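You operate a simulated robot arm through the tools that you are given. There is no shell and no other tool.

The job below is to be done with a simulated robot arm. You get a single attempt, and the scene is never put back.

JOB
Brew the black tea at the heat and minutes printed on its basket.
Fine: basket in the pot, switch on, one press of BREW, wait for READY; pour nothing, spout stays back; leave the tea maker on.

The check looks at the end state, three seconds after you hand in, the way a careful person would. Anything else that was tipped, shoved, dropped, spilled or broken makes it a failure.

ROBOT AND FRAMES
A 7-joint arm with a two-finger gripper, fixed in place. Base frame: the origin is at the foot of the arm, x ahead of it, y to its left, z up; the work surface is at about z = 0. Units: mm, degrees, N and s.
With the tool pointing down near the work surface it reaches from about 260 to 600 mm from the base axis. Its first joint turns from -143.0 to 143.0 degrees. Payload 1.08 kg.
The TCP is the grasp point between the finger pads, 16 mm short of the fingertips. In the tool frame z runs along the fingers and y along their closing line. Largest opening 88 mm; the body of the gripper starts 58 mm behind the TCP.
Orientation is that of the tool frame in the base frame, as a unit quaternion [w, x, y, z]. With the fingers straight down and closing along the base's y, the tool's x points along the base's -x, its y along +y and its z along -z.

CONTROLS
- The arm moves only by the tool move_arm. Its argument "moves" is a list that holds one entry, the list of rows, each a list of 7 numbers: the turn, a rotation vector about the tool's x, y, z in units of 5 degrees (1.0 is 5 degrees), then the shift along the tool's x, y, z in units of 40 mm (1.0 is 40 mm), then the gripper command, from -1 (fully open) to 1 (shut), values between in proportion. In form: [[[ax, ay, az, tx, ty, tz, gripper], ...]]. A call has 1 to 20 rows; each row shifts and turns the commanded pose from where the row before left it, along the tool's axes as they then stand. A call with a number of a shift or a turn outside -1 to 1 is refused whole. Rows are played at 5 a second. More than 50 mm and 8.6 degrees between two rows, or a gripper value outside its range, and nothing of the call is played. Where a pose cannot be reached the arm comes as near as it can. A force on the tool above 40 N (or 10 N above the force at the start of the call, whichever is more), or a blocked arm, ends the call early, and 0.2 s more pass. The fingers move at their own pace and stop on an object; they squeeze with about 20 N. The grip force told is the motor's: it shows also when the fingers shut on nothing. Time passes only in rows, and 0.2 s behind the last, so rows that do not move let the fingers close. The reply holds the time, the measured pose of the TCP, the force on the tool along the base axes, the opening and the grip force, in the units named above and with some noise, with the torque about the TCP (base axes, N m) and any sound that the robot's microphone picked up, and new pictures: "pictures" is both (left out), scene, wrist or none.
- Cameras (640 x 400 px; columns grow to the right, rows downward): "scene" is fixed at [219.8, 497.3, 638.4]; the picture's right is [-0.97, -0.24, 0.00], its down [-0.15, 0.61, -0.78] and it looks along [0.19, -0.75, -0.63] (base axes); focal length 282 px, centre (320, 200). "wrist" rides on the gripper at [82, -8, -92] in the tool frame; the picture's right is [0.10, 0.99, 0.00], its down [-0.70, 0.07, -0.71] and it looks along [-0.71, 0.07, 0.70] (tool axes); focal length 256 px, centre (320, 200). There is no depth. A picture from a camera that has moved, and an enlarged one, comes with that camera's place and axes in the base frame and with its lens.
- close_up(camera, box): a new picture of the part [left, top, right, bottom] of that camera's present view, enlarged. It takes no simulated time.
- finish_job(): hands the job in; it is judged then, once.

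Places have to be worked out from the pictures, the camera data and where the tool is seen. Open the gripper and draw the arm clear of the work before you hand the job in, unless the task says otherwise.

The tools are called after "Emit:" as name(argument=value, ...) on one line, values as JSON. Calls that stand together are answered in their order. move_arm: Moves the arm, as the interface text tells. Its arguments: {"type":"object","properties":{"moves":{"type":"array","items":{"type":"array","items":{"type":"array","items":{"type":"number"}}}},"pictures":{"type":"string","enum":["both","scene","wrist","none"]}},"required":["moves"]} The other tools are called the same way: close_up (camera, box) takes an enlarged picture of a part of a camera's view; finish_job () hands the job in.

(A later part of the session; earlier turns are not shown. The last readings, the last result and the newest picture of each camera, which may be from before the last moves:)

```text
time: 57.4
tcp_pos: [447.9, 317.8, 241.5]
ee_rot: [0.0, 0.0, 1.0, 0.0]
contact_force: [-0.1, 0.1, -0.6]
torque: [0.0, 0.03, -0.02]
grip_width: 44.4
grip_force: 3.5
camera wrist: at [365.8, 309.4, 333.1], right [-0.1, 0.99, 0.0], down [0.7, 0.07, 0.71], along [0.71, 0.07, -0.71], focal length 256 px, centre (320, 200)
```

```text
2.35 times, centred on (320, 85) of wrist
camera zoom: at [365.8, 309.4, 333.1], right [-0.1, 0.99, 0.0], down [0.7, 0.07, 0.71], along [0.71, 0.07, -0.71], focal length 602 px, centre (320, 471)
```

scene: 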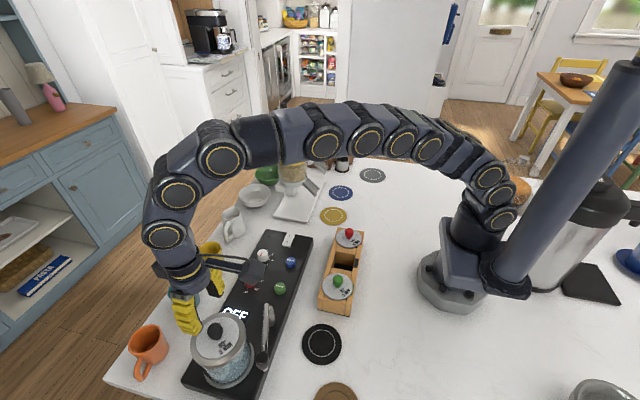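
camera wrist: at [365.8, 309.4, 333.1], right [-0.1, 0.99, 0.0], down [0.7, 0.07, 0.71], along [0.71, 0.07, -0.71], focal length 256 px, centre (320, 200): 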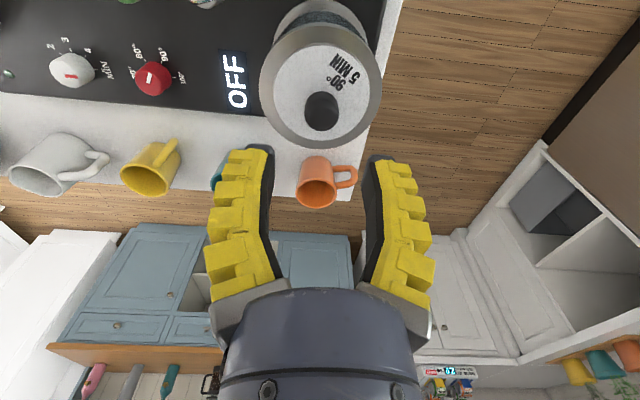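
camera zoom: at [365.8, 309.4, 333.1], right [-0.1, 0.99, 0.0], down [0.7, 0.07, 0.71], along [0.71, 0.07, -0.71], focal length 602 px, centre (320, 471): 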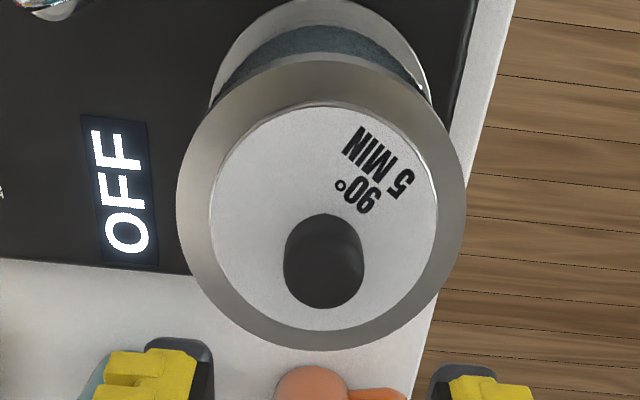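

The basket is sitting flush on the pot and the spout is untouched. Next I'll close the fingers and travel to above the "I" end of the switch.

Emit:
move_arm(moves=[[[0, 0, 0, 0, -0.5, -0.2, 1], [0, 0, 0, 0.03, -0.9, 0, 1], [0, 0, 0, 0.03, -0.9, 0, 1], [0, 0, 0, 0.03, -0.9, 0, 1], [0, 0, 0, 0.03, -0.9, 0, 1], [0, 0, 0, 0.03, -0.9, 0, 1], [0, 0, 0, 0, -0.9, 0, 1], [0, 0, 0, 0, -0.9, 0, 1], [0, 0, 0, 0, -0.9, 0, 1], [0, 0, 0, 0, -0.9, 0, 1], [0, 0, 0, 0, 0, 0.6, 1], [0, 0, 0, 0, 0, 0.6, 1], [0, 0, 0, 0, 0, 0, 1]]])

Emit:
close_up(camera="wrist", box=[220, 20, 420, 200])

```text
time: 60.2
tcp_pos: [442.5, -25.9, 202.3]
ee_rot: [0.0, 0.0, 1.0, 0.0]
contact_force: [-0.6, -0.1, -0.5]
torque: [0.0, -0.03, 0.05]
grip_width: 0.0
grip_force: 19.8
camera wrist: at [360.1, -34.1, 293.7], right [-0.1, 0.99, 0.0], down [0.7, 0.07, 0.71], along [0.71, 0.07, -0.71], focal length 256 px, centre (320, 200)
```

scene: 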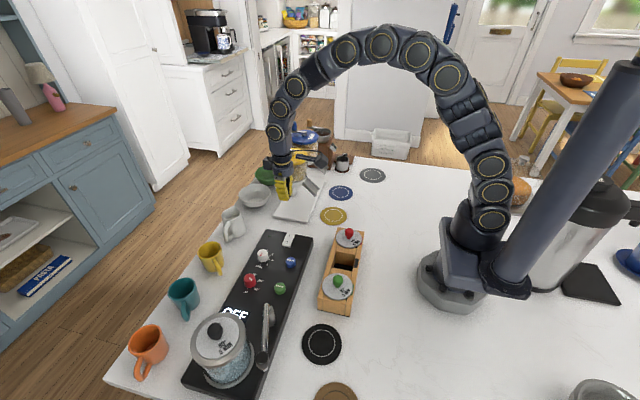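
wrist: 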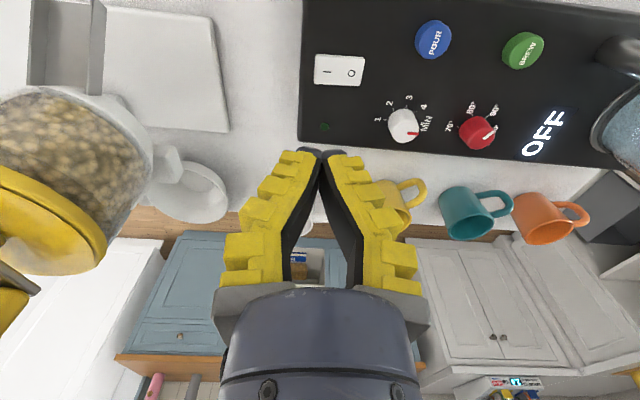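

```text
2.22 times, centred on (320, 110) of wrist
camera zoom: at [360.1, -34.1, 293.7], right [-0.1, 0.99, 0.0], down [0.7, 0.07, 0.71], along [0.71, 0.07, -0.71], focal length 569 px, centre (320, 400)
```

zoom: 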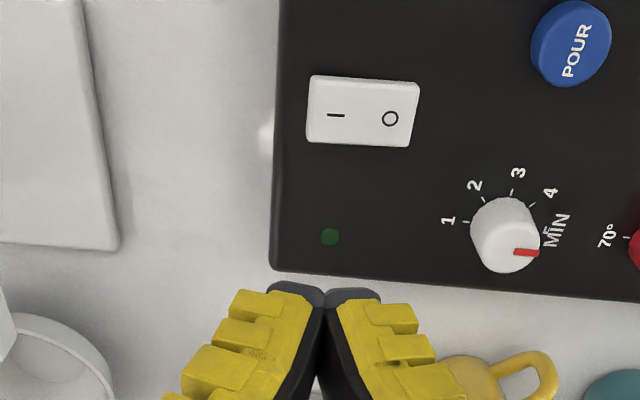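

The switch spans y from -31 to 13 at x≈441.5, with "I" on the -y side, so pressing at y≈-25 is right. I'll come down close above it first.

Emit:
move_arm(moves=[[[0, 0, 0, 0.02, 0.02, 0.8, 1], [0, 0, 0, 0, 0, 0.8, 1], [0, 0, 0, 0, 0, 0.7, 1], [0, 0, 0, 0, 0, 0.55, 1], [0, 0, 0, 0, 0, 0, 1]]])

Emit:
close_up(camera="wrist", box=[240, 60, 400, 220])

Emit:
close_up(camera="scene", box=[260, 200, 330, 270])

```text
time: 61.4
tcp_pos: [441.4, -26.0, 87.8]
ee_rot: [0.0, -0.001, 1.0, 0.0]
contact_force: [0.4, 0.1, 0.4]
torque: [0.0, 0.0, -0.01]
grip_width: 0.0
grip_force: 19.6
camera wrist: at [360.0, -33.8, 178.8], right [-0.1, 0.99, 0.0], down [0.7, 0.07, 0.71], along [0.71, 0.07, -0.7], focal length 256 px, centre (320, 200)
```

scene: 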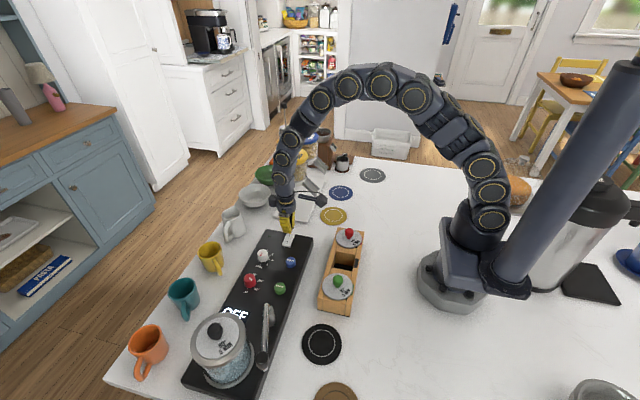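
wrist: 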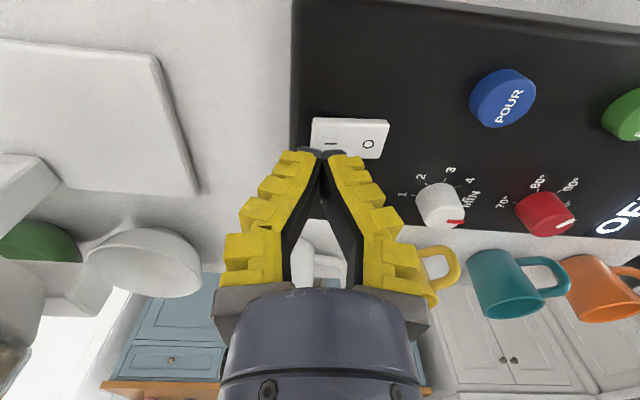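

```text
2.50 times, centred on (320, 140) of wrist
camera zoom: at [360.0, -33.8, 178.8], right [-0.1, 0.99, 0.0], down [0.7, 0.07, 0.71], along [0.71, 0.07, -0.7], focal length 640 px, centre (320, 350)
```

zoom: 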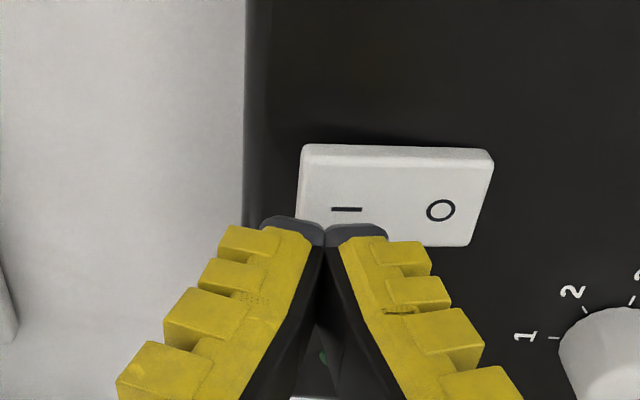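

```text
5.71 times, centred on (295, 235) of scene
camera zoom: at [219.8, 497.3, 638.4], right [-0.97, -0.24, 0.0], down [-0.15, 0.61, -0.78], along [0.19, -0.75, -0.63], focal length 1612 px, centre (463, 0)
```

zoom: 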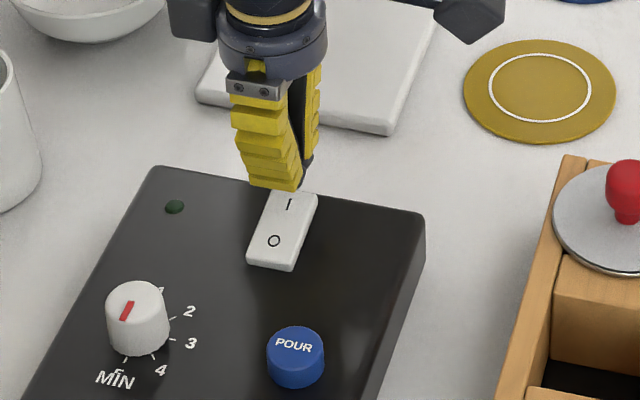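

The closed fingertips are above the "I" end. I'll press down slowly.

Emit:
move_arm(moves=[[[0, 0, 0, 0, 0, 0.1, 1], [0, 0, 0, 0, 0, 0.1, 1], [0, 0, 0, 0, 0, 0.1, 1], [0, 0, 0, 0, 0, 0.07, 1], [0, 0, 0, 0, 0, 0.05, 1], [0, 0, 0, 0, 0, 0, 1]]])

Emit:
close_up(camera="scene", box=[220, 200, 320, 330])

```text
time: 62.8
tcp_pos: [440.8, -25.2, 71.9]
ee_rot: [0.0, 0.001, 1.0, -0.001]
contact_force: [0.1, -0.6, -0.6]
torque: [0.0, -0.01, 0.0]
grip_width: 0.0
grip_force: 20.2
camera wrist: at [359.6, -33.5, 161.9], right [-0.1, 0.99, 0.0], down [0.7, 0.07, 0.71], along [0.71, 0.07, -0.71], focal length 256 px, centre (320, 200)
```

scene: 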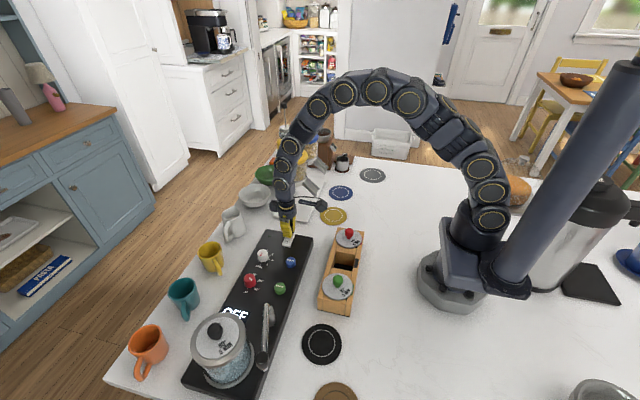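
wrist: 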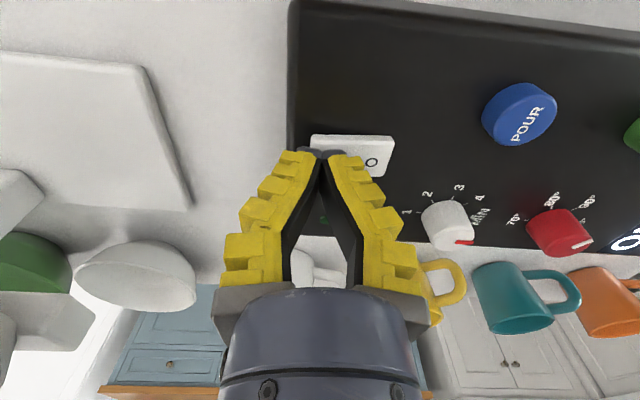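

```text
3.08 times, centred on (270, 265) of scene
camera zoom: at [219.8, 497.3, 638.4], right [-0.97, -0.24, 0.0], down [-0.15, 0.61, -0.78], along [0.19, -0.75, -0.63], focal length 868 px, centre (474, 0)
```

zoom: 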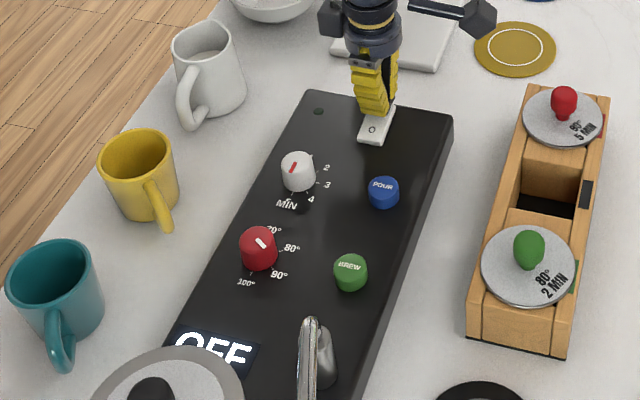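

No contact yet with the tips at about z 56. I'll continue down in 2 mm steps.

Emit:
move_arm(moves=[[[0, 0, 0, 0, 0, 0.05, 1], [0, 0, 0, 0, 0, 0.05, 1], [0, 0, 0, 0, 0, 0.05, 1], [0, 0, 0, 0, 0, 0, 1]]], pictures="scene")

Emit:
close_up(camera="scene", box=[220, 200, 320, 330])

```text
time: 63.8
tcp_pos: [441.0, -26.0, 65.5]
ee_rot: [0.001, 0.0, 1.0, 0.0]
contact_force: [-6.4, -3.8, 15.4]
torque: [0.05, 0.09, -0.01]
grip_width: 0.1
grip_force: 20.1
heard: click
```

scene: 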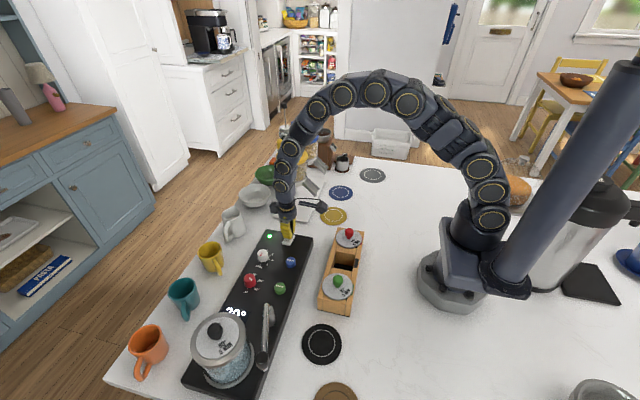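

```text
3.08 times, centred on (270, 265) of scene
camera zoom: at [219.8, 497.3, 638.4], right [-0.97, -0.24, 0.0], down [-0.15, 0.61, -0.78], along [0.19, -0.75, -0.63], focal length 868 px, centre (474, 0)
```

zoom: 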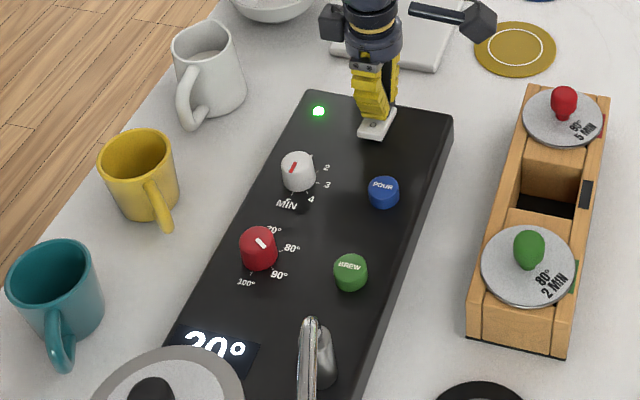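

It clicked, the green light is on and the display reads 20°, the current water temperature. I'll lift off and move to hover over BREW at about (405, 142).

Emit:
move_arm(moves=[[[0, 0, 0, 0, 0, -0.5, 1], [0, 0, 0, 0, 0, -0.9, 1], [0, 0, 0, 0.18, 0.84, 0, 1], [0, 0, 0, 0.18, 0.84, 0, 1], [0, 0, 0, 0.18, 0.84, 0, 1], [0, 0, 0, 0.18, 0.84, 0, 1], [0, 0, 0, 0.18, 0.84, 0, 1], [0, 0, 0, 0, 0, 0, 1]]])

Emit:
close_up(camera="wrist", box=[220, 40, 420, 220])

Emit:
close_up(camera="scene", box=[210, 220, 310, 330])

```text
time: 65.6
tcp_pos: [404.8, 144.2, 121.1]
ee_rot: [0.0, 0.0, 1.0, -0.001]
contact_force: [0.6, -0.2, -0.2]
torque: [0.02, 0.03, 0.02]
grip_width: 0.2
grip_force: 19.7
camera wrist: at [323.1, 136.0, 211.6], right [-0.1, 0.99, 0.0], down [0.7, 0.07, 0.71], along [0.71, 0.07, -0.7], focal length 256 px, centre (320, 200)
```

scene: 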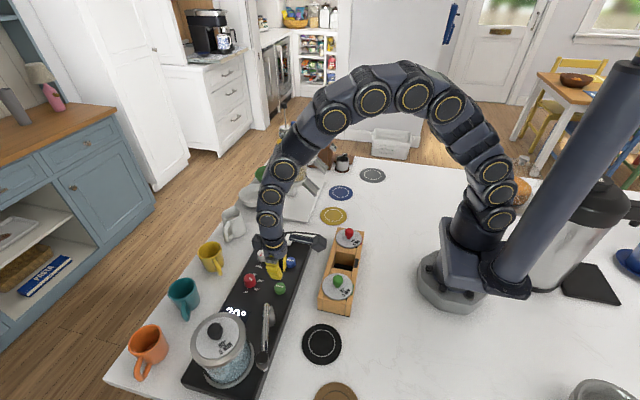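
wrist: 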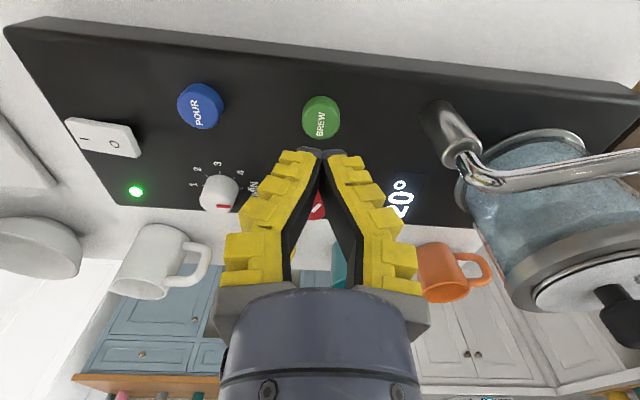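

```text
2.22 times, centred on (320, 130) of wrist
camera zoom: at [323.1, 136.0, 211.6], right [-0.1, 0.99, 0.0], down [0.7, 0.07, 0.71], along [0.71, 0.07, -0.7], focal length 569 px, centre (320, 356)
```

zoom: 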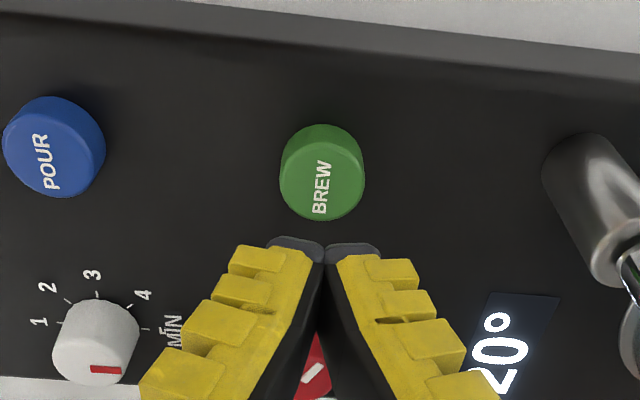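

```text
3.64 times, centred on (260, 275) of scene
camera zoom: at [219.8, 497.3, 638.4], right [-0.97, -0.24, 0.0], down [-0.15, 0.61, -0.78], along [0.19, -0.75, -0.63], focal length 1026 px, centre (538, -73)
```

zoom: 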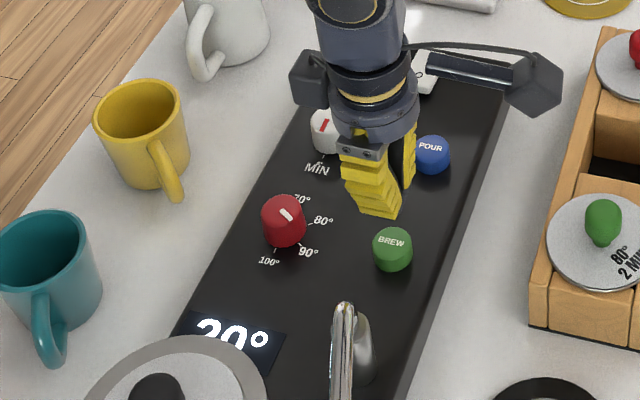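

BREW's top works out at (404.5, 144.5), directly below the tips. I'll drop to just above it, then press in small steps until I hear the click.

Emit:
move_arm(moves=[[[0, 0, 0, 0, 0, 0.5, 1], [0, 0, 0, 0, 0, 0.3, 1], [0, 0, 0, 0, 0, 0.1, 1], [0, 0, 0, 0, 0, 0, 1]]])

Emit:
close_up(camera="scene", box=[240, 240, 310, 310])

Emit:
close_up(camera="wrist", box=[240, 80, 400, 220])

```text
time: 66.6
tcp_pos: [404.9, 143.9, 86.1]
ee_rot: [0.0, 0.0, 1.0, 0.0]
contact_force: [0.0, 0.2, -0.6]
torque: [-0.04, 0.05, 0.01]
grip_width: 0.0
grip_force: 19.7
camera wrist: at [323.4, 135.2, 175.8], right [-0.1, 0.99, 0.0], down [0.7, 0.07, 0.71], along [0.71, 0.07, -0.7], focal length 256 px, centre (320, 200)
```

scene: 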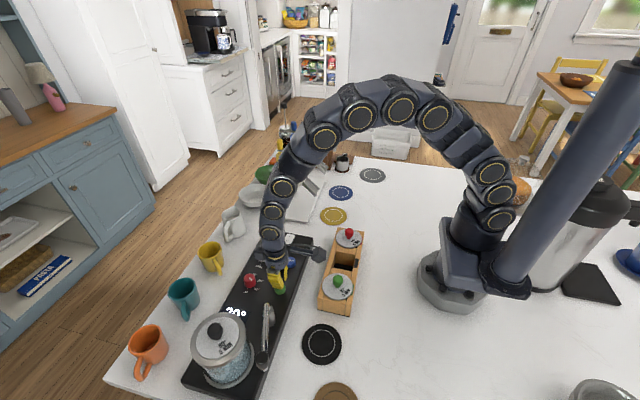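
wrist: 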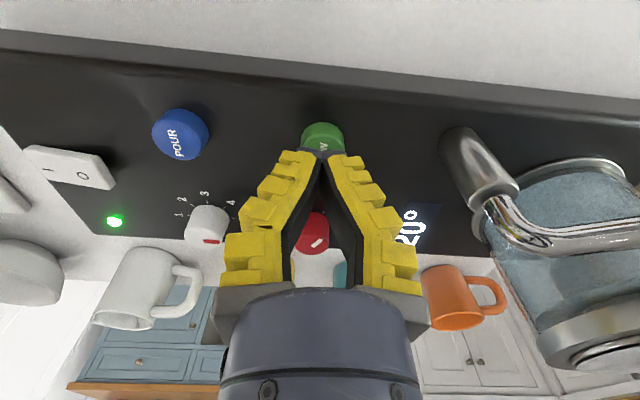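

```text
5.71 times, centred on (275, 275) of scene
camera zoom: at [219.8, 497.3, 638.4], right [-0.97, -0.24, 0.0], down [-0.15, 0.61, -0.78], along [0.19, -0.75, -0.63], focal length 1612 px, centre (577, -229)
```

zoom: 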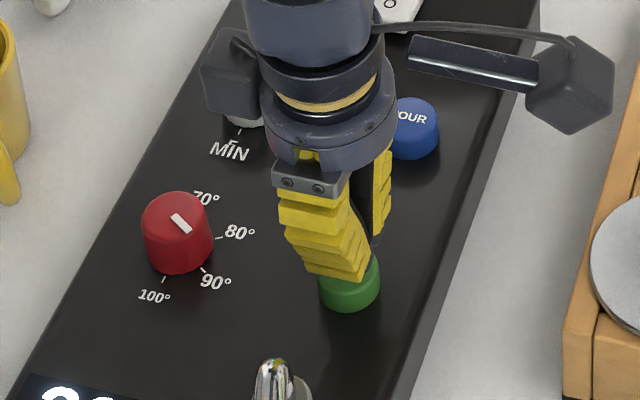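

```text
2.86 times, centred on (320, 150) of wrist
camera zoom: at [323.4, 135.2, 175.8], right [-0.1, 0.99, 0.0], down [0.7, 0.07, 0.71], along [0.71, 0.07, -0.7], focal length 731 px, centre (320, 343)
```

zoom: 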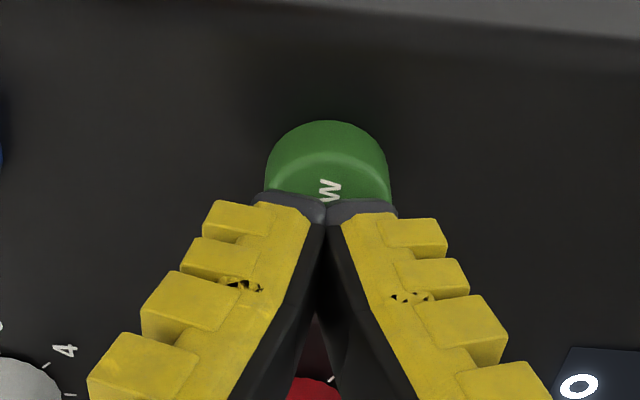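

The tips are centred over BREW, so I'll begin pressing in 2 mm steps.

Emit:
move_arm(moves=[[[0, 0, 0, 0, 0, 0.06, 1], [0, 0, 0, 0, 0, 0.06, 1], [0, 0, 0, 0, 0, 0.06, 1], [0, 0, 0, 0, 0, 0.06, 1], [0, 0, 0, 0, 0, 0, 1]]], pictures="none")

```text
time: 67.8
tcp_pos: [405.5, 142.0, 75.4]
ee_rot: [0.001, 0.0, 1.0, 0.0]
contact_force: [1.1, -0.2, 0.5]
torque: [0.0, -0.02, 0.01]
grip_width: 0.0
grip_force: 20.0
```

No contact yet with the tips at about z 59. I'll continue in 1.5 mm steps.

Emit:
move_arm(moves=[[[0, 0, 0, 0, 0, 0.04, 1], [0, 0, 0, 0, 0, 0.04, 1], [0, 0, 0, 0, 0, 0, 1]]], pictures="none")

```text
time: 68.6
tcp_pos: [405.8, 141.4, 72.6]
ee_rot: [0.0, 0.0, 1.0, -0.001]
contact_force: [0.1, -0.3, 1.3]
torque: [-0.02, 0.01, 0.01]
grip_width: 0.3
grip_force: 20.0
```

Contact seems to be just starting (1.3 N). Another small step down.

Emit:
move_arm(moves=[[[0, 0, 0, 0, 0, 0.04, 1], [0, 0, 0, 0, 0, 0, 1]]], pictures="scene")

Emit:
close_up(camera="scene", box=[220, 240, 310, 330])

```text
time: 69.2
tcp_pos: [404.5, 143.1, 71.4]
ee_rot: [0.0, 0.0, 1.0, -0.001]
contact_force: [0.6, 0.0, 0.9]
torque: [0.02, -0.01, -0.01]
grip_width: 6.1
grip_force: 21.4
```

scene: 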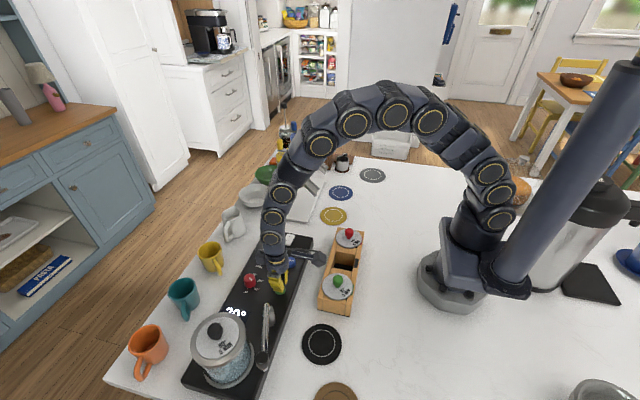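

```text
4.44 times, centred on (265, 285) of scene
camera zoom: at [219.8, 497.3, 638.4], right [-0.97, -0.24, 0.0], down [-0.15, 0.61, -0.78], along [0.19, -0.75, -0.63], focal length 1254 px, centre (564, -178)
```

zoom: 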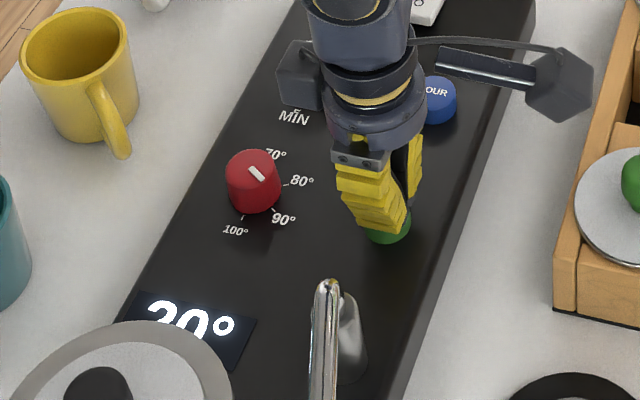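

The gripper reading went to 6 mm, as if the button is nudging the fingertips apart. I'll take a close look before pushing further.

Emit:
close_up(camera="wrist", box=[260, 100, 380, 220])

Emit:
close_up(camera="scene", box=[260, 260, 310, 310])

```text
3.33 times, centred on (320, 160) of wrist
camera zoom: at [323.3, 134.5, 161.7], right [-0.1, 0.99, 0.0], down [0.7, 0.07, 0.71], along [0.71, 0.07, -0.7], focal length 853 px, centre (320, 333)
```

zoom: 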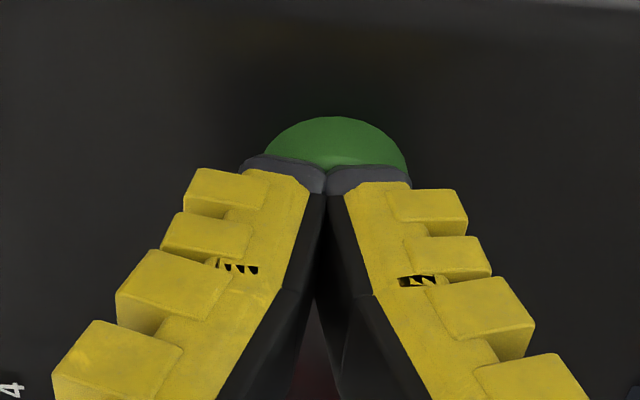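

```text
8.00 times, centred on (285, 285) of scene
camera zoom: at [219.8, 497.3, 638.4], right [-0.97, -0.24, 0.0], down [-0.15, 0.61, -0.78], along [0.19, -0.75, -0.63], focal length 2257 px, centre (600, -480)
```

zoom: 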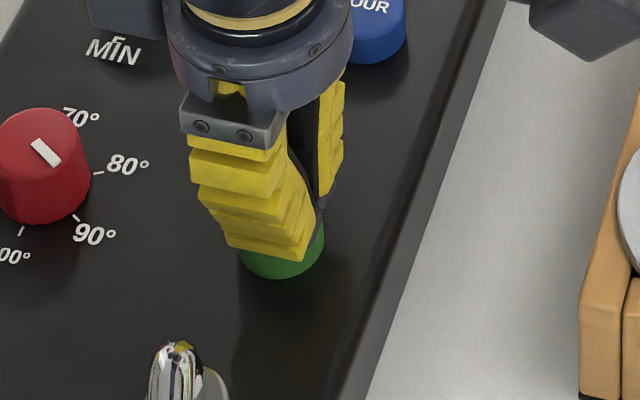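

The tips are still together and sitting on the button, about 1.5 mm off its centre, which is fine. I'll continue pressing gently.

Emit:
move_arm(moves=[[[0, 0, 0, 0, 0, 0.04, 1], [0, 0, 0, 0, 0, 0, 1]]], pictures="none")

```text
time: 69.8
tcp_pos: [405.4, 143.0, 69.3]
ee_rot: [0.0, 0.001, 1.0, 0.0]
contact_force: [-1.0, -0.6, 0.4]
torque: [-0.02, 0.04, -0.01]
grip_width: 6.1
grip_force: 22.1
```

Emit:
move_arm(moves=[[[0, 0, 0, 0, 0, 0.04, 1], [0, 0, 0, 0, 0, 0, 1]]], pictures="scene")

Emit:
close_up(camera="scene", box=[220, 260, 310, 330])

Emit:
close_up(camera="wrist", box=[260, 100, 380, 220])

```text
time: 70.4
tcp_pos: [405.6, 143.0, 68.0]
ee_rot: [0.0, 0.0, 1.0, 0.0]
contact_force: [0.1, -0.4, 1.8]
torque: [0.02, -0.01, -0.06]
grip_width: 6.1
grip_force: 21.9
```

scene: 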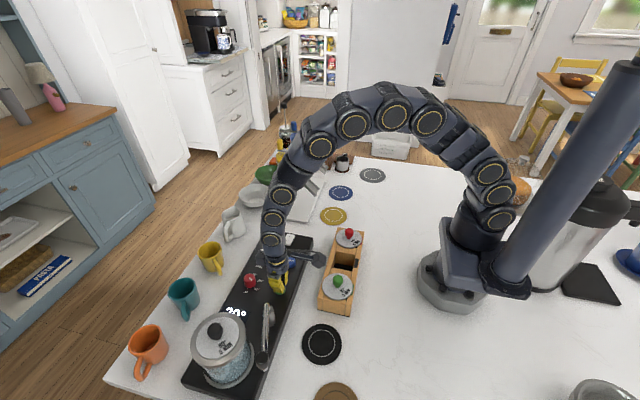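

```text
5.71 times, centred on (265, 295) of scene
camera zoom: at [219.8, 497.3, 638.4], right [-0.97, -0.24, 0.0], down [-0.15, 0.61, -0.78], along [0.19, -0.75, -0.63], focal length 1612 px, centre (634, -343)
```

zoom: 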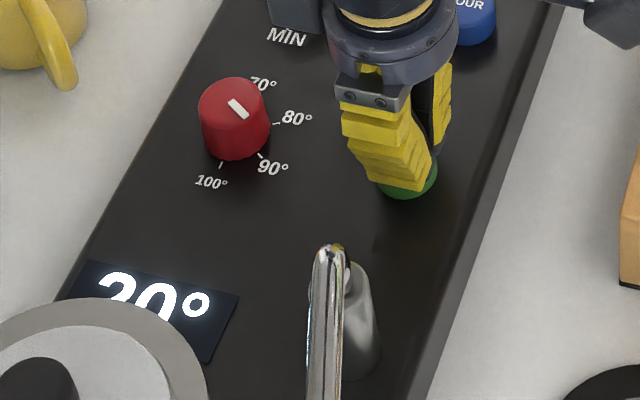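

```text
3.33 times, centred on (320, 160) of wrist
camera zoom: at [323.4, 134.8, 158.6], right [-0.1, 0.99, 0.0], down [0.7, 0.07, 0.71], along [0.71, 0.07, -0.7], focal length 853 px, centre (320, 333)
```

zoom: 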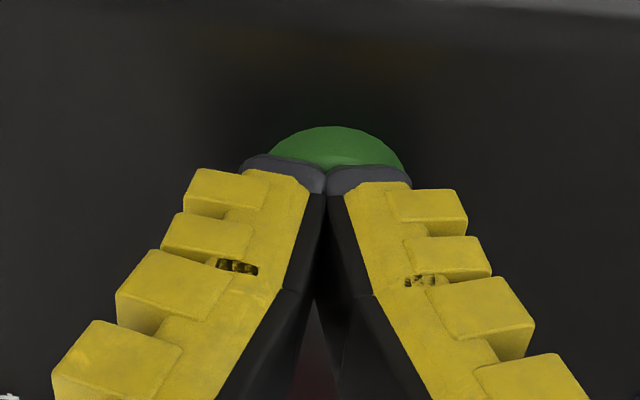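

The button is visibly travelling down under light spring force, and there is no click yet. I'll keep pressing.

Emit:
move_arm(moves=[[[0, 0, 0, 0, 0, 0.04, 1], [0, 0, 0, 0, 0, 0, 1]]], pictures="none")

Emit:
close_up(camera="scene", box=[220, 260, 310, 330])

```text
time: 71.0
tcp_pos: [405.6, 142.7, 65.5]
ee_rot: [0.001, 0.0, 1.0, 0.0]
contact_force: [0.8, 0.6, 1.5]
torque: [0.03, -0.03, 0.01]
grip_width: 6.0
grip_force: 22.4
```

```text
5.71 times, centred on (265, 295) of scene
camera zoom: at [219.8, 497.3, 638.4], right [-0.97, -0.24, 0.0], down [-0.15, 0.61, -0.78], along [0.19, -0.75, -0.63], focal length 1612 px, centre (634, -343)
```

zoom: 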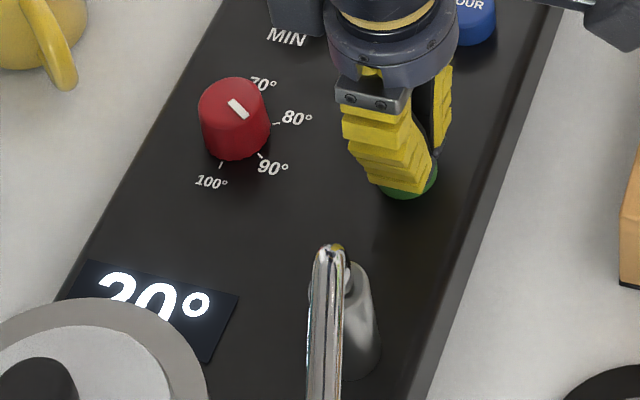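

Emit:
move_arm(moves=[[[0, 0, 0, 0, 0, 0.03, 1], [0, 0, 0, 0, 0, 0, 1]]], pictures="none")

Emit:
close_up(camera="wrist", box=[260, 100, 380, 220])

```text
time: 71.6
tcp_pos: [404.9, 141.6, 65.1]
ee_rot: [0.001, 0.0, 1.0, 0.0]
contact_force: [-0.5, 0.1, 2.5]
torque: [0.0, 0.01, 0.0]
grip_width: 6.0
grip_force: 22.1
heard: click
```

```text
3.33 times, centred on (320, 160) of wrist
camera zoom: at [323.5, 134.8, 155.7], right [-0.1, 0.99, 0.0], down [0.7, 0.07, 0.71], along [0.71, 0.07, -0.71], focal length 853 px, centre (320, 333)
```

zoom: 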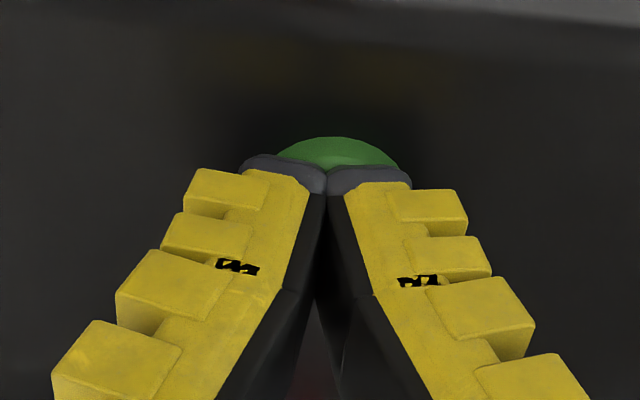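

The click came, so BREW has been pressed once. I'll lift straight off smoothly and check the display.

Emit:
move_arm(moves=[[[0, 0, 0, 0, 0, -0.5, 1], [0, 0, 0, 0, 0, -0.9, 1], [0, 0, 0, 0, 0, -0.9, 1], [0, 0, 0, 0, 0, -0.9, 1], [0, 0, 0, 0, 0, 0, 1]]])

Emit:
close_up(camera="scene", box=[180, 220, 320, 400])

Emit:
close_up(camera="wrist", box=[120, 40, 620, 300])

```text
time: 72.8
tcp_pos: [405.5, 142.9, 193.9]
ee_rot: [0.0, 0.001, 1.0, 0.0]
contact_force: [-1.0, -0.3, 0.2]
torque: [0.0, -0.01, -0.03]
grip_width: 0.0
grip_force: 21.6
camera wrist: at [323.9, 135.1, 284.4], right [-0.1, 0.99, 0.0], down [0.7, 0.07, 0.71], along [0.71, 0.07, -0.71], focal length 256 px, centre (320, 200)
```

scene: 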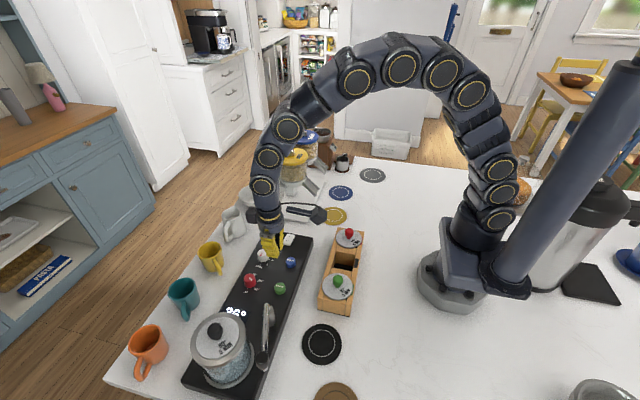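
wrist: 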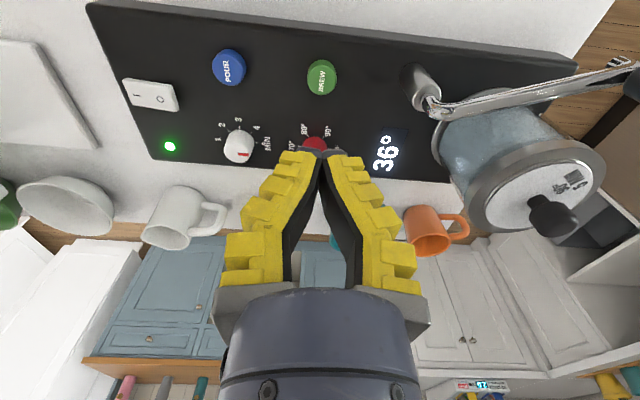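

```text
2.22 times, centred on (250, 310) of scene
camera zoom: at [219.8, 497.3, 638.4], right [-0.97, -0.24, 0.0], down [-0.15, 0.61, -0.78], along [0.19, -0.75, -0.63], focal length 627 px, centre (476, -44)
```

zoom: 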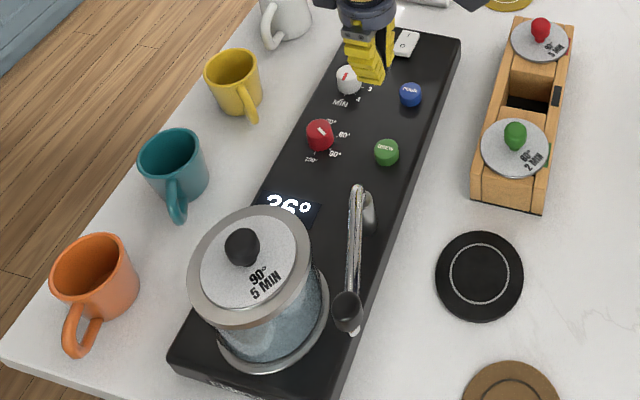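

```text
1.28 times, centred on (370, 170) of wrist
camera zoom: at [323.9, 135.1, 284.4], right [-0.1, 0.99, 0.0], down [0.7, 0.07, 0.71], along [0.71, 0.07, -0.71], focal length 328 px, centre (256, 238)
```

zoom: 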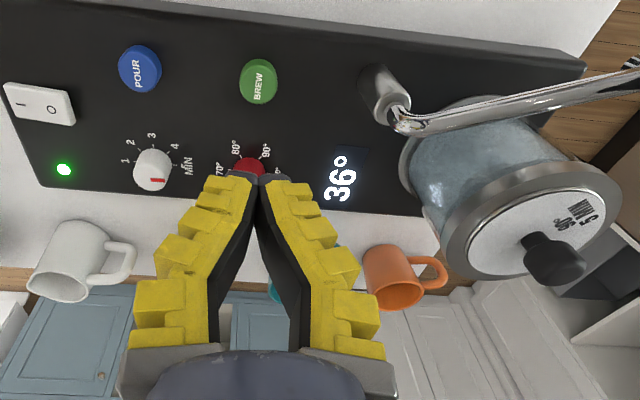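

Brewing has started, with the display at 36° and rising. I'll open the gripper, back the arm away and wait while watching the display.

Emit:
move_arm(moves=[[[0, 0, 0, 0.3, -0.3, -0.6, 0], [0, 0, 0, 0.5, -0.4, -0.5, -1], [0, 0, 0, 0.5, -0.4, -0.5, -1], [0, 0, 0, 0, 0, 0, -1], [0, 0, 0, 0, 0, 0, -1], [0, 0, 0, 0, 0, 0, -1], [0, 0, 0, 0, 0, 0, -1], [0, 0, 0, 0, 0, 0, -1], [0, 0, 0, 0, 0, 0, -1], [0, 0, 0, 0, 0, 0, -1], [0, 0, 0, 0, 0, 0, -1], [0, 0, 0, 0, 0, 0, -1], [0, 0, 0, 0, 0, 0, -1], [0, 0, 0, 0, 0, 0, -1], [0, 0, 0, 0, 0, 0, -1], [0, 0, 0, 0, 0, 0, -1], [0, 0, 0, 0, 0, 0, -1], [0, 0, 0, 0, 0, 0, -1], [0, 0, 0, 0, 0, 0, -1], [0, 0, 0, 0, 0, 0, -1]]])

Emit:
close_up(camera="wrist", box=[180, 0, 500, 200])

Emit:
close_up(camera="scene", box=[210, 220, 310, 330])

```text
time: 77.0
tcp_pos: [354.4, 98.4, 256.1]
ee_rot: [0.0, 0.0, 1.0, 0.0]
contact_force: [0.0, -0.3, -0.2]
torque: [-0.02, -0.01, 0.02]
grip_width: 88.0
grip_force: 0.0
camera wrist: at [272.4, 90.7, 348.0], right [-0.1, 0.99, 0.0], down [0.7, 0.07, 0.71], along [0.71, 0.07, -0.71], focal length 256 px, centre (320, 200)
```

scene: 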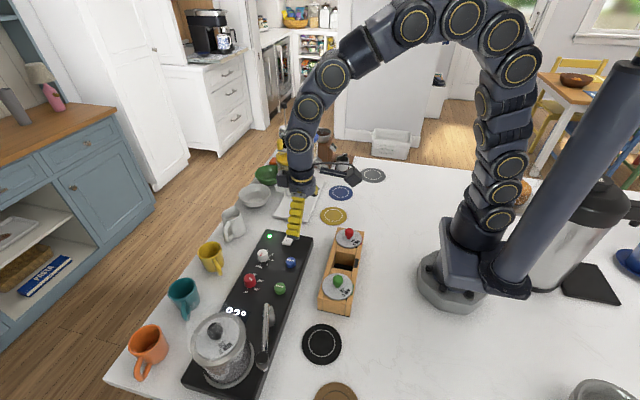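
wrist: 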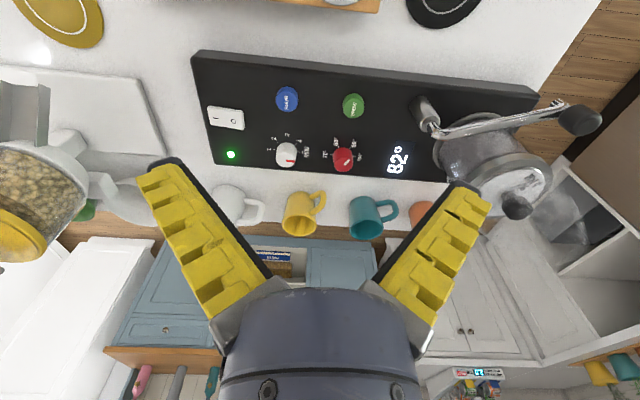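

```text
2.00 times, centred on (340, 100) of wrist
camera zoom: at [272.4, 90.7, 348.0], right [-0.1, 0.99, 0.0], down [0.7, 0.07, 0.71], along [0.71, 0.07, -0.71], focal length 512 px, centre (280, 400)
```

zoom: 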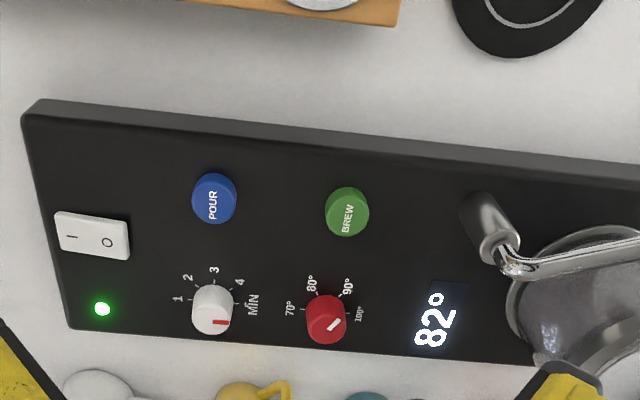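

```text
3.64 times, centred on (260, 275) of scene
camera zoom: at [219.8, 497.3, 638.4], right [-0.97, -0.24, 0.0], down [-0.15, 0.61, -0.78], along [0.19, -0.75, -0.63], focal length 1026 px, centre (538, -73)
```

zoom: 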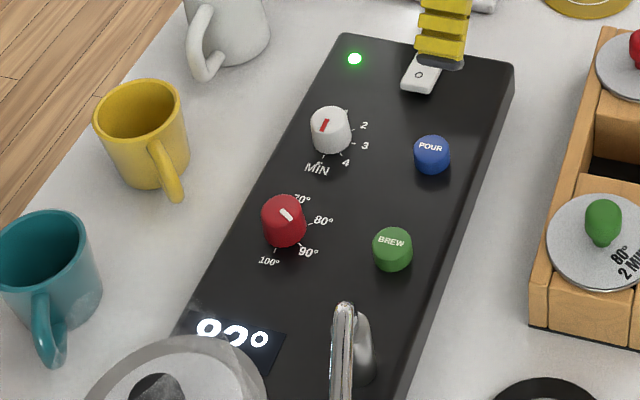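

The water is at 82° and climbing, and all the controls look right. I'll keep waiting.

Emit:
move_arm(moves=[[[0, 0, 0, 0, 0, 0, -1], [0, 0, 0, 0, 0, 0, -1], [0, 0, 0, 0, 0, 0, -1], [0, 0, 0, 0, 0, 0, -1], [0, 0, 0, 0, 0, 0, -1], [0, 0, 0, 0, 0, 0, -1], [0, 0, 0, 0, 0, 0, -1], [0, 0, 0, 0, 0, 0, -1], [0, 0, 0, 0, 0, 0, -1], [0, 0, 0, 0, 0, 0, -1]]], pictures="none")

Emit:
close_up(camera="wrist", box=[180, 0, 580, 240])

```text
time: 79.2
tcp_pos: [354.8, 99.0, 256.6]
ee_rot: [0.0, 0.0, 1.0, 0.0]
contact_force: [0.3, 1.1, -0.1]
torque: [-0.01, -0.01, -0.01]
grip_width: 88.0
grip_force: 0.0
```

```text
1.60 times, centred on (380, 120) of wrist
camera zoom: at [272.4, 90.7, 348.0], right [-0.1, 0.99, 0.0], down [0.7, 0.07, 0.71], along [0.71, 0.07, -0.7], focal length 410 px, centre (224, 328)
```

zoom: 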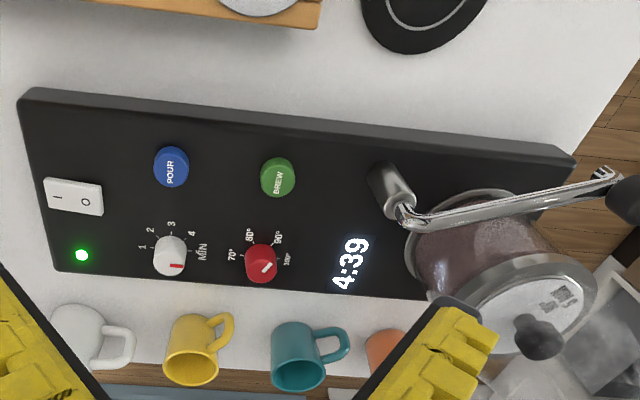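

The countdown shows 4:39 from 5:00, which confirms the 5 min setting, and it runs faster than real time. I'll wait on for READY.

Emit:
move_arm(moves=[[[0, 0, 0, 0, 0, 0, -1], [0, 0, 0, 0, 0, 0, -1], [0, 0, 0, 0, 0, 0, -1], [0, 0, 0, 0, 0, 0, -1], [0, 0, 0, 0, 0, 0, -1], [0, 0, 0, 0, 0, 0, -1], [0, 0, 0, 0, 0, 0, -1], [0, 0, 0, 0, 0, 0, -1], [0, 0, 0, 0, 0, 0, -1], [0, 0, 0, 0, 0, 0, -1], [0, 0, 0, 0, 0, 0, -1], [0, 0, 0, 0, 0, 0, -1], [0, 0, 0, 0, 0, 0, -1], [0, 0, 0, 0, 0, 0, -1], [0, 0, 0, 0, 0, 0, -1], [0, 0, 0, 0, 0, 0, -1], [0, 0, 0, 0, 0, 0, -1], [0, 0, 0, 0, 0, 0, -1], [0, 0, 0, 0, 0, 0, -1], [0, 0, 0, 0, 0, 0, -1]]], pictures="none")

Emit:
close_up(camera="wrist", box=[180, 0, 580, 240])

```text
time: 83.4
tcp_pos: [354.9, 97.6, 257.8]
ee_rot: [0.0, 0.0, 1.0, 0.0]
contact_force: [-0.3, -0.9, -0.1]
torque: [0.0, 0.02, -0.02]
grip_width: 88.0
grip_force: 0.0
```

```text
1.60 times, centred on (380, 120) of wrist
camera zoom: at [272.4, 90.7, 348.0], right [-0.1, 0.99, 0.0], down [0.7, 0.07, 0.71], along [0.71, 0.07, -0.7], focal length 410 px, centre (224, 328)
```

zoom: 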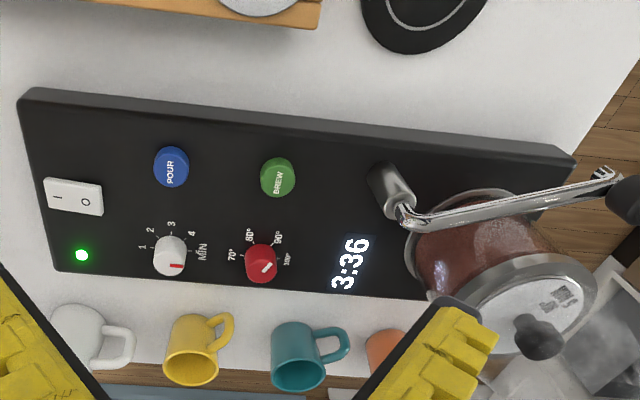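

The display reads 3:36, so the timer runs about 15 brew-seconds per second and some 14 s remain. I'll wait through that.

Emit:
move_arm(moves=[[[0, 0, 0, 0, 0, 0, -1], [0, 0, 0, 0, 0, 0, -1], [0, 0, 0, 0, 0, 0, -1], [0, 0, 0, 0, 0, 0, -1], [0, 0, 0, 0, 0, 0, -1], [0, 0, 0, 0, 0, 0, -1], [0, 0, 0, 0, 0, 0, -1], [0, 0, 0, 0, 0, 0, -1], [0, 0, 0, 0, 0, 0, -1], [0, 0, 0, 0, 0, 0, -1], [0, 0, 0, 0, 0, 0, -1], [0, 0, 0, 0, 0, 0, -1], [0, 0, 0, 0, 0, 0, -1], [0, 0, 0, 0, 0, 0, -1], [0, 0, 0, 0, 0, 0, -1], [0, 0, 0, 0, 0, 0, -1], [0, 0, 0, 0, 0, 0, -1], [0, 0, 0, 0, 0, 0, -1], [0, 0, 0, 0, 0, 0, -1], [0, 0, 0, 0, 0, 0, -1]]], pictures="none")

Emit:
move_arm(moves=[[[0, 0, 0, 0, 0, 0, -1], [0, 0, 0, 0, 0, 0, -1], [0, 0, 0, 0, 0, 0, -1], [0, 0, 0, 0, 0, 0, -1], [0, 0, 0, 0, 0, 0, -1], [0, 0, 0, 0, 0, 0, -1], [0, 0, 0, 0, 0, 0, -1], [0, 0, 0, 0, 0, 0, -1], [0, 0, 0, 0, 0, 0, -1], [0, 0, 0, 0, 0, 0, -1], [0, 0, 0, 0, 0, 0, -1], [0, 0, 0, 0, 0, 0, -1], [0, 0, 0, 0, 0, 0, -1], [0, 0, 0, 0, 0, 0, -1], [0, 0, 0, 0, 0, 0, -1], [0, 0, 0, 0, 0, 0, -1], [0, 0, 0, 0, 0, 0, -1], [0, 0, 0, 0, 0, 0, -1], [0, 0, 0, 0, 0, 0, -1], [0, 0, 0, 0, 0, 0, -1]]], pictures="none")

Emit:
move_arm(moves=[[[0, 0, 0, 0, 0, 0, -1], [0, 0, 0, 0, 0, 0, -1], [0, 0, 0, 0, 0, 0, -1], [0, 0, 0, 0, 0, 0, -1], [0, 0, 0, 0, 0, 0, -1], [0, 0, 0, 0, 0, 0, -1], [0, 0, 0, 0, 0, 0, -1], [0, 0, 0, 0, 0, 0, -1], [0, 0, 0, 0, 0, 0, -1], [0, 0, 0, 0, 0, 0, -1], [0, 0, 0, 0, 0, 0, -1], [0, 0, 0, 0, 0, 0, -1], [0, 0, 0, 0, 0, 0, -1], [0, 0, 0, 0, 0, 0, -1], [0, 0, 0, 0, 0, 0, -1], [0, 0, 0, 0, 0, 0, -1], [0, 0, 0, 0, 0, 0, -1], [0, 0, 0, 0, 0, 0, -1], [0, 0, 0, 0, 0, 0, -1], [0, 0, 0, 0, 0, 0, -1]]], pictures="none")

Emit:
close_up(camera="wrist", box=[180, 0, 580, 240])

```text
time: 87.6
tcp_pos: [354.9, 97.8, 256.6]
ee_rot: [0.0, 0.0, 1.0, 0.0]
contact_force: [-0.6, -0.7, -0.2]
torque: [0.02, -0.01, -0.02]
grip_width: 88.0
grip_force: 0.2
```

```text
time: 91.8
tcp_pos: [354.8, 98.6, 257.1]
ee_rot: [0.0, 0.0, 1.0, 0.0]
contact_force: [-0.5, 0.3, 0.4]
torque: [-0.01, 0.01, -0.01]
grip_width: 88.1
grip_force: 0.0
```

```text
time: 96.0
tcp_pos: [355.1, 98.3, 256.5]
ee_rot: [-0.001, 0.0, 1.0, 0.001]
contact_force: [0.3, -0.4, 0.4]
torque: [0.02, 0.02, 0.0]
grip_width: 88.1
grip_force: 0.0
```

```text
1.60 times, centred on (380, 120) of wrist
camera zoom: at [272.4, 90.7, 348.0], right [-0.1, 0.99, 0.0], down [0.7, 0.07, 0.71], along [0.71, 0.07, -0.71], focal length 410 px, centre (224, 328)
```

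zoom: 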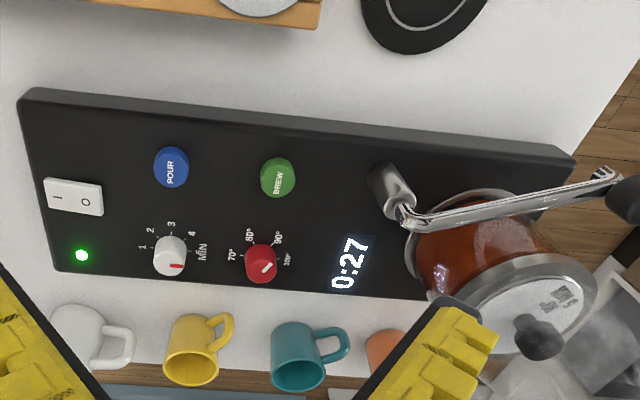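

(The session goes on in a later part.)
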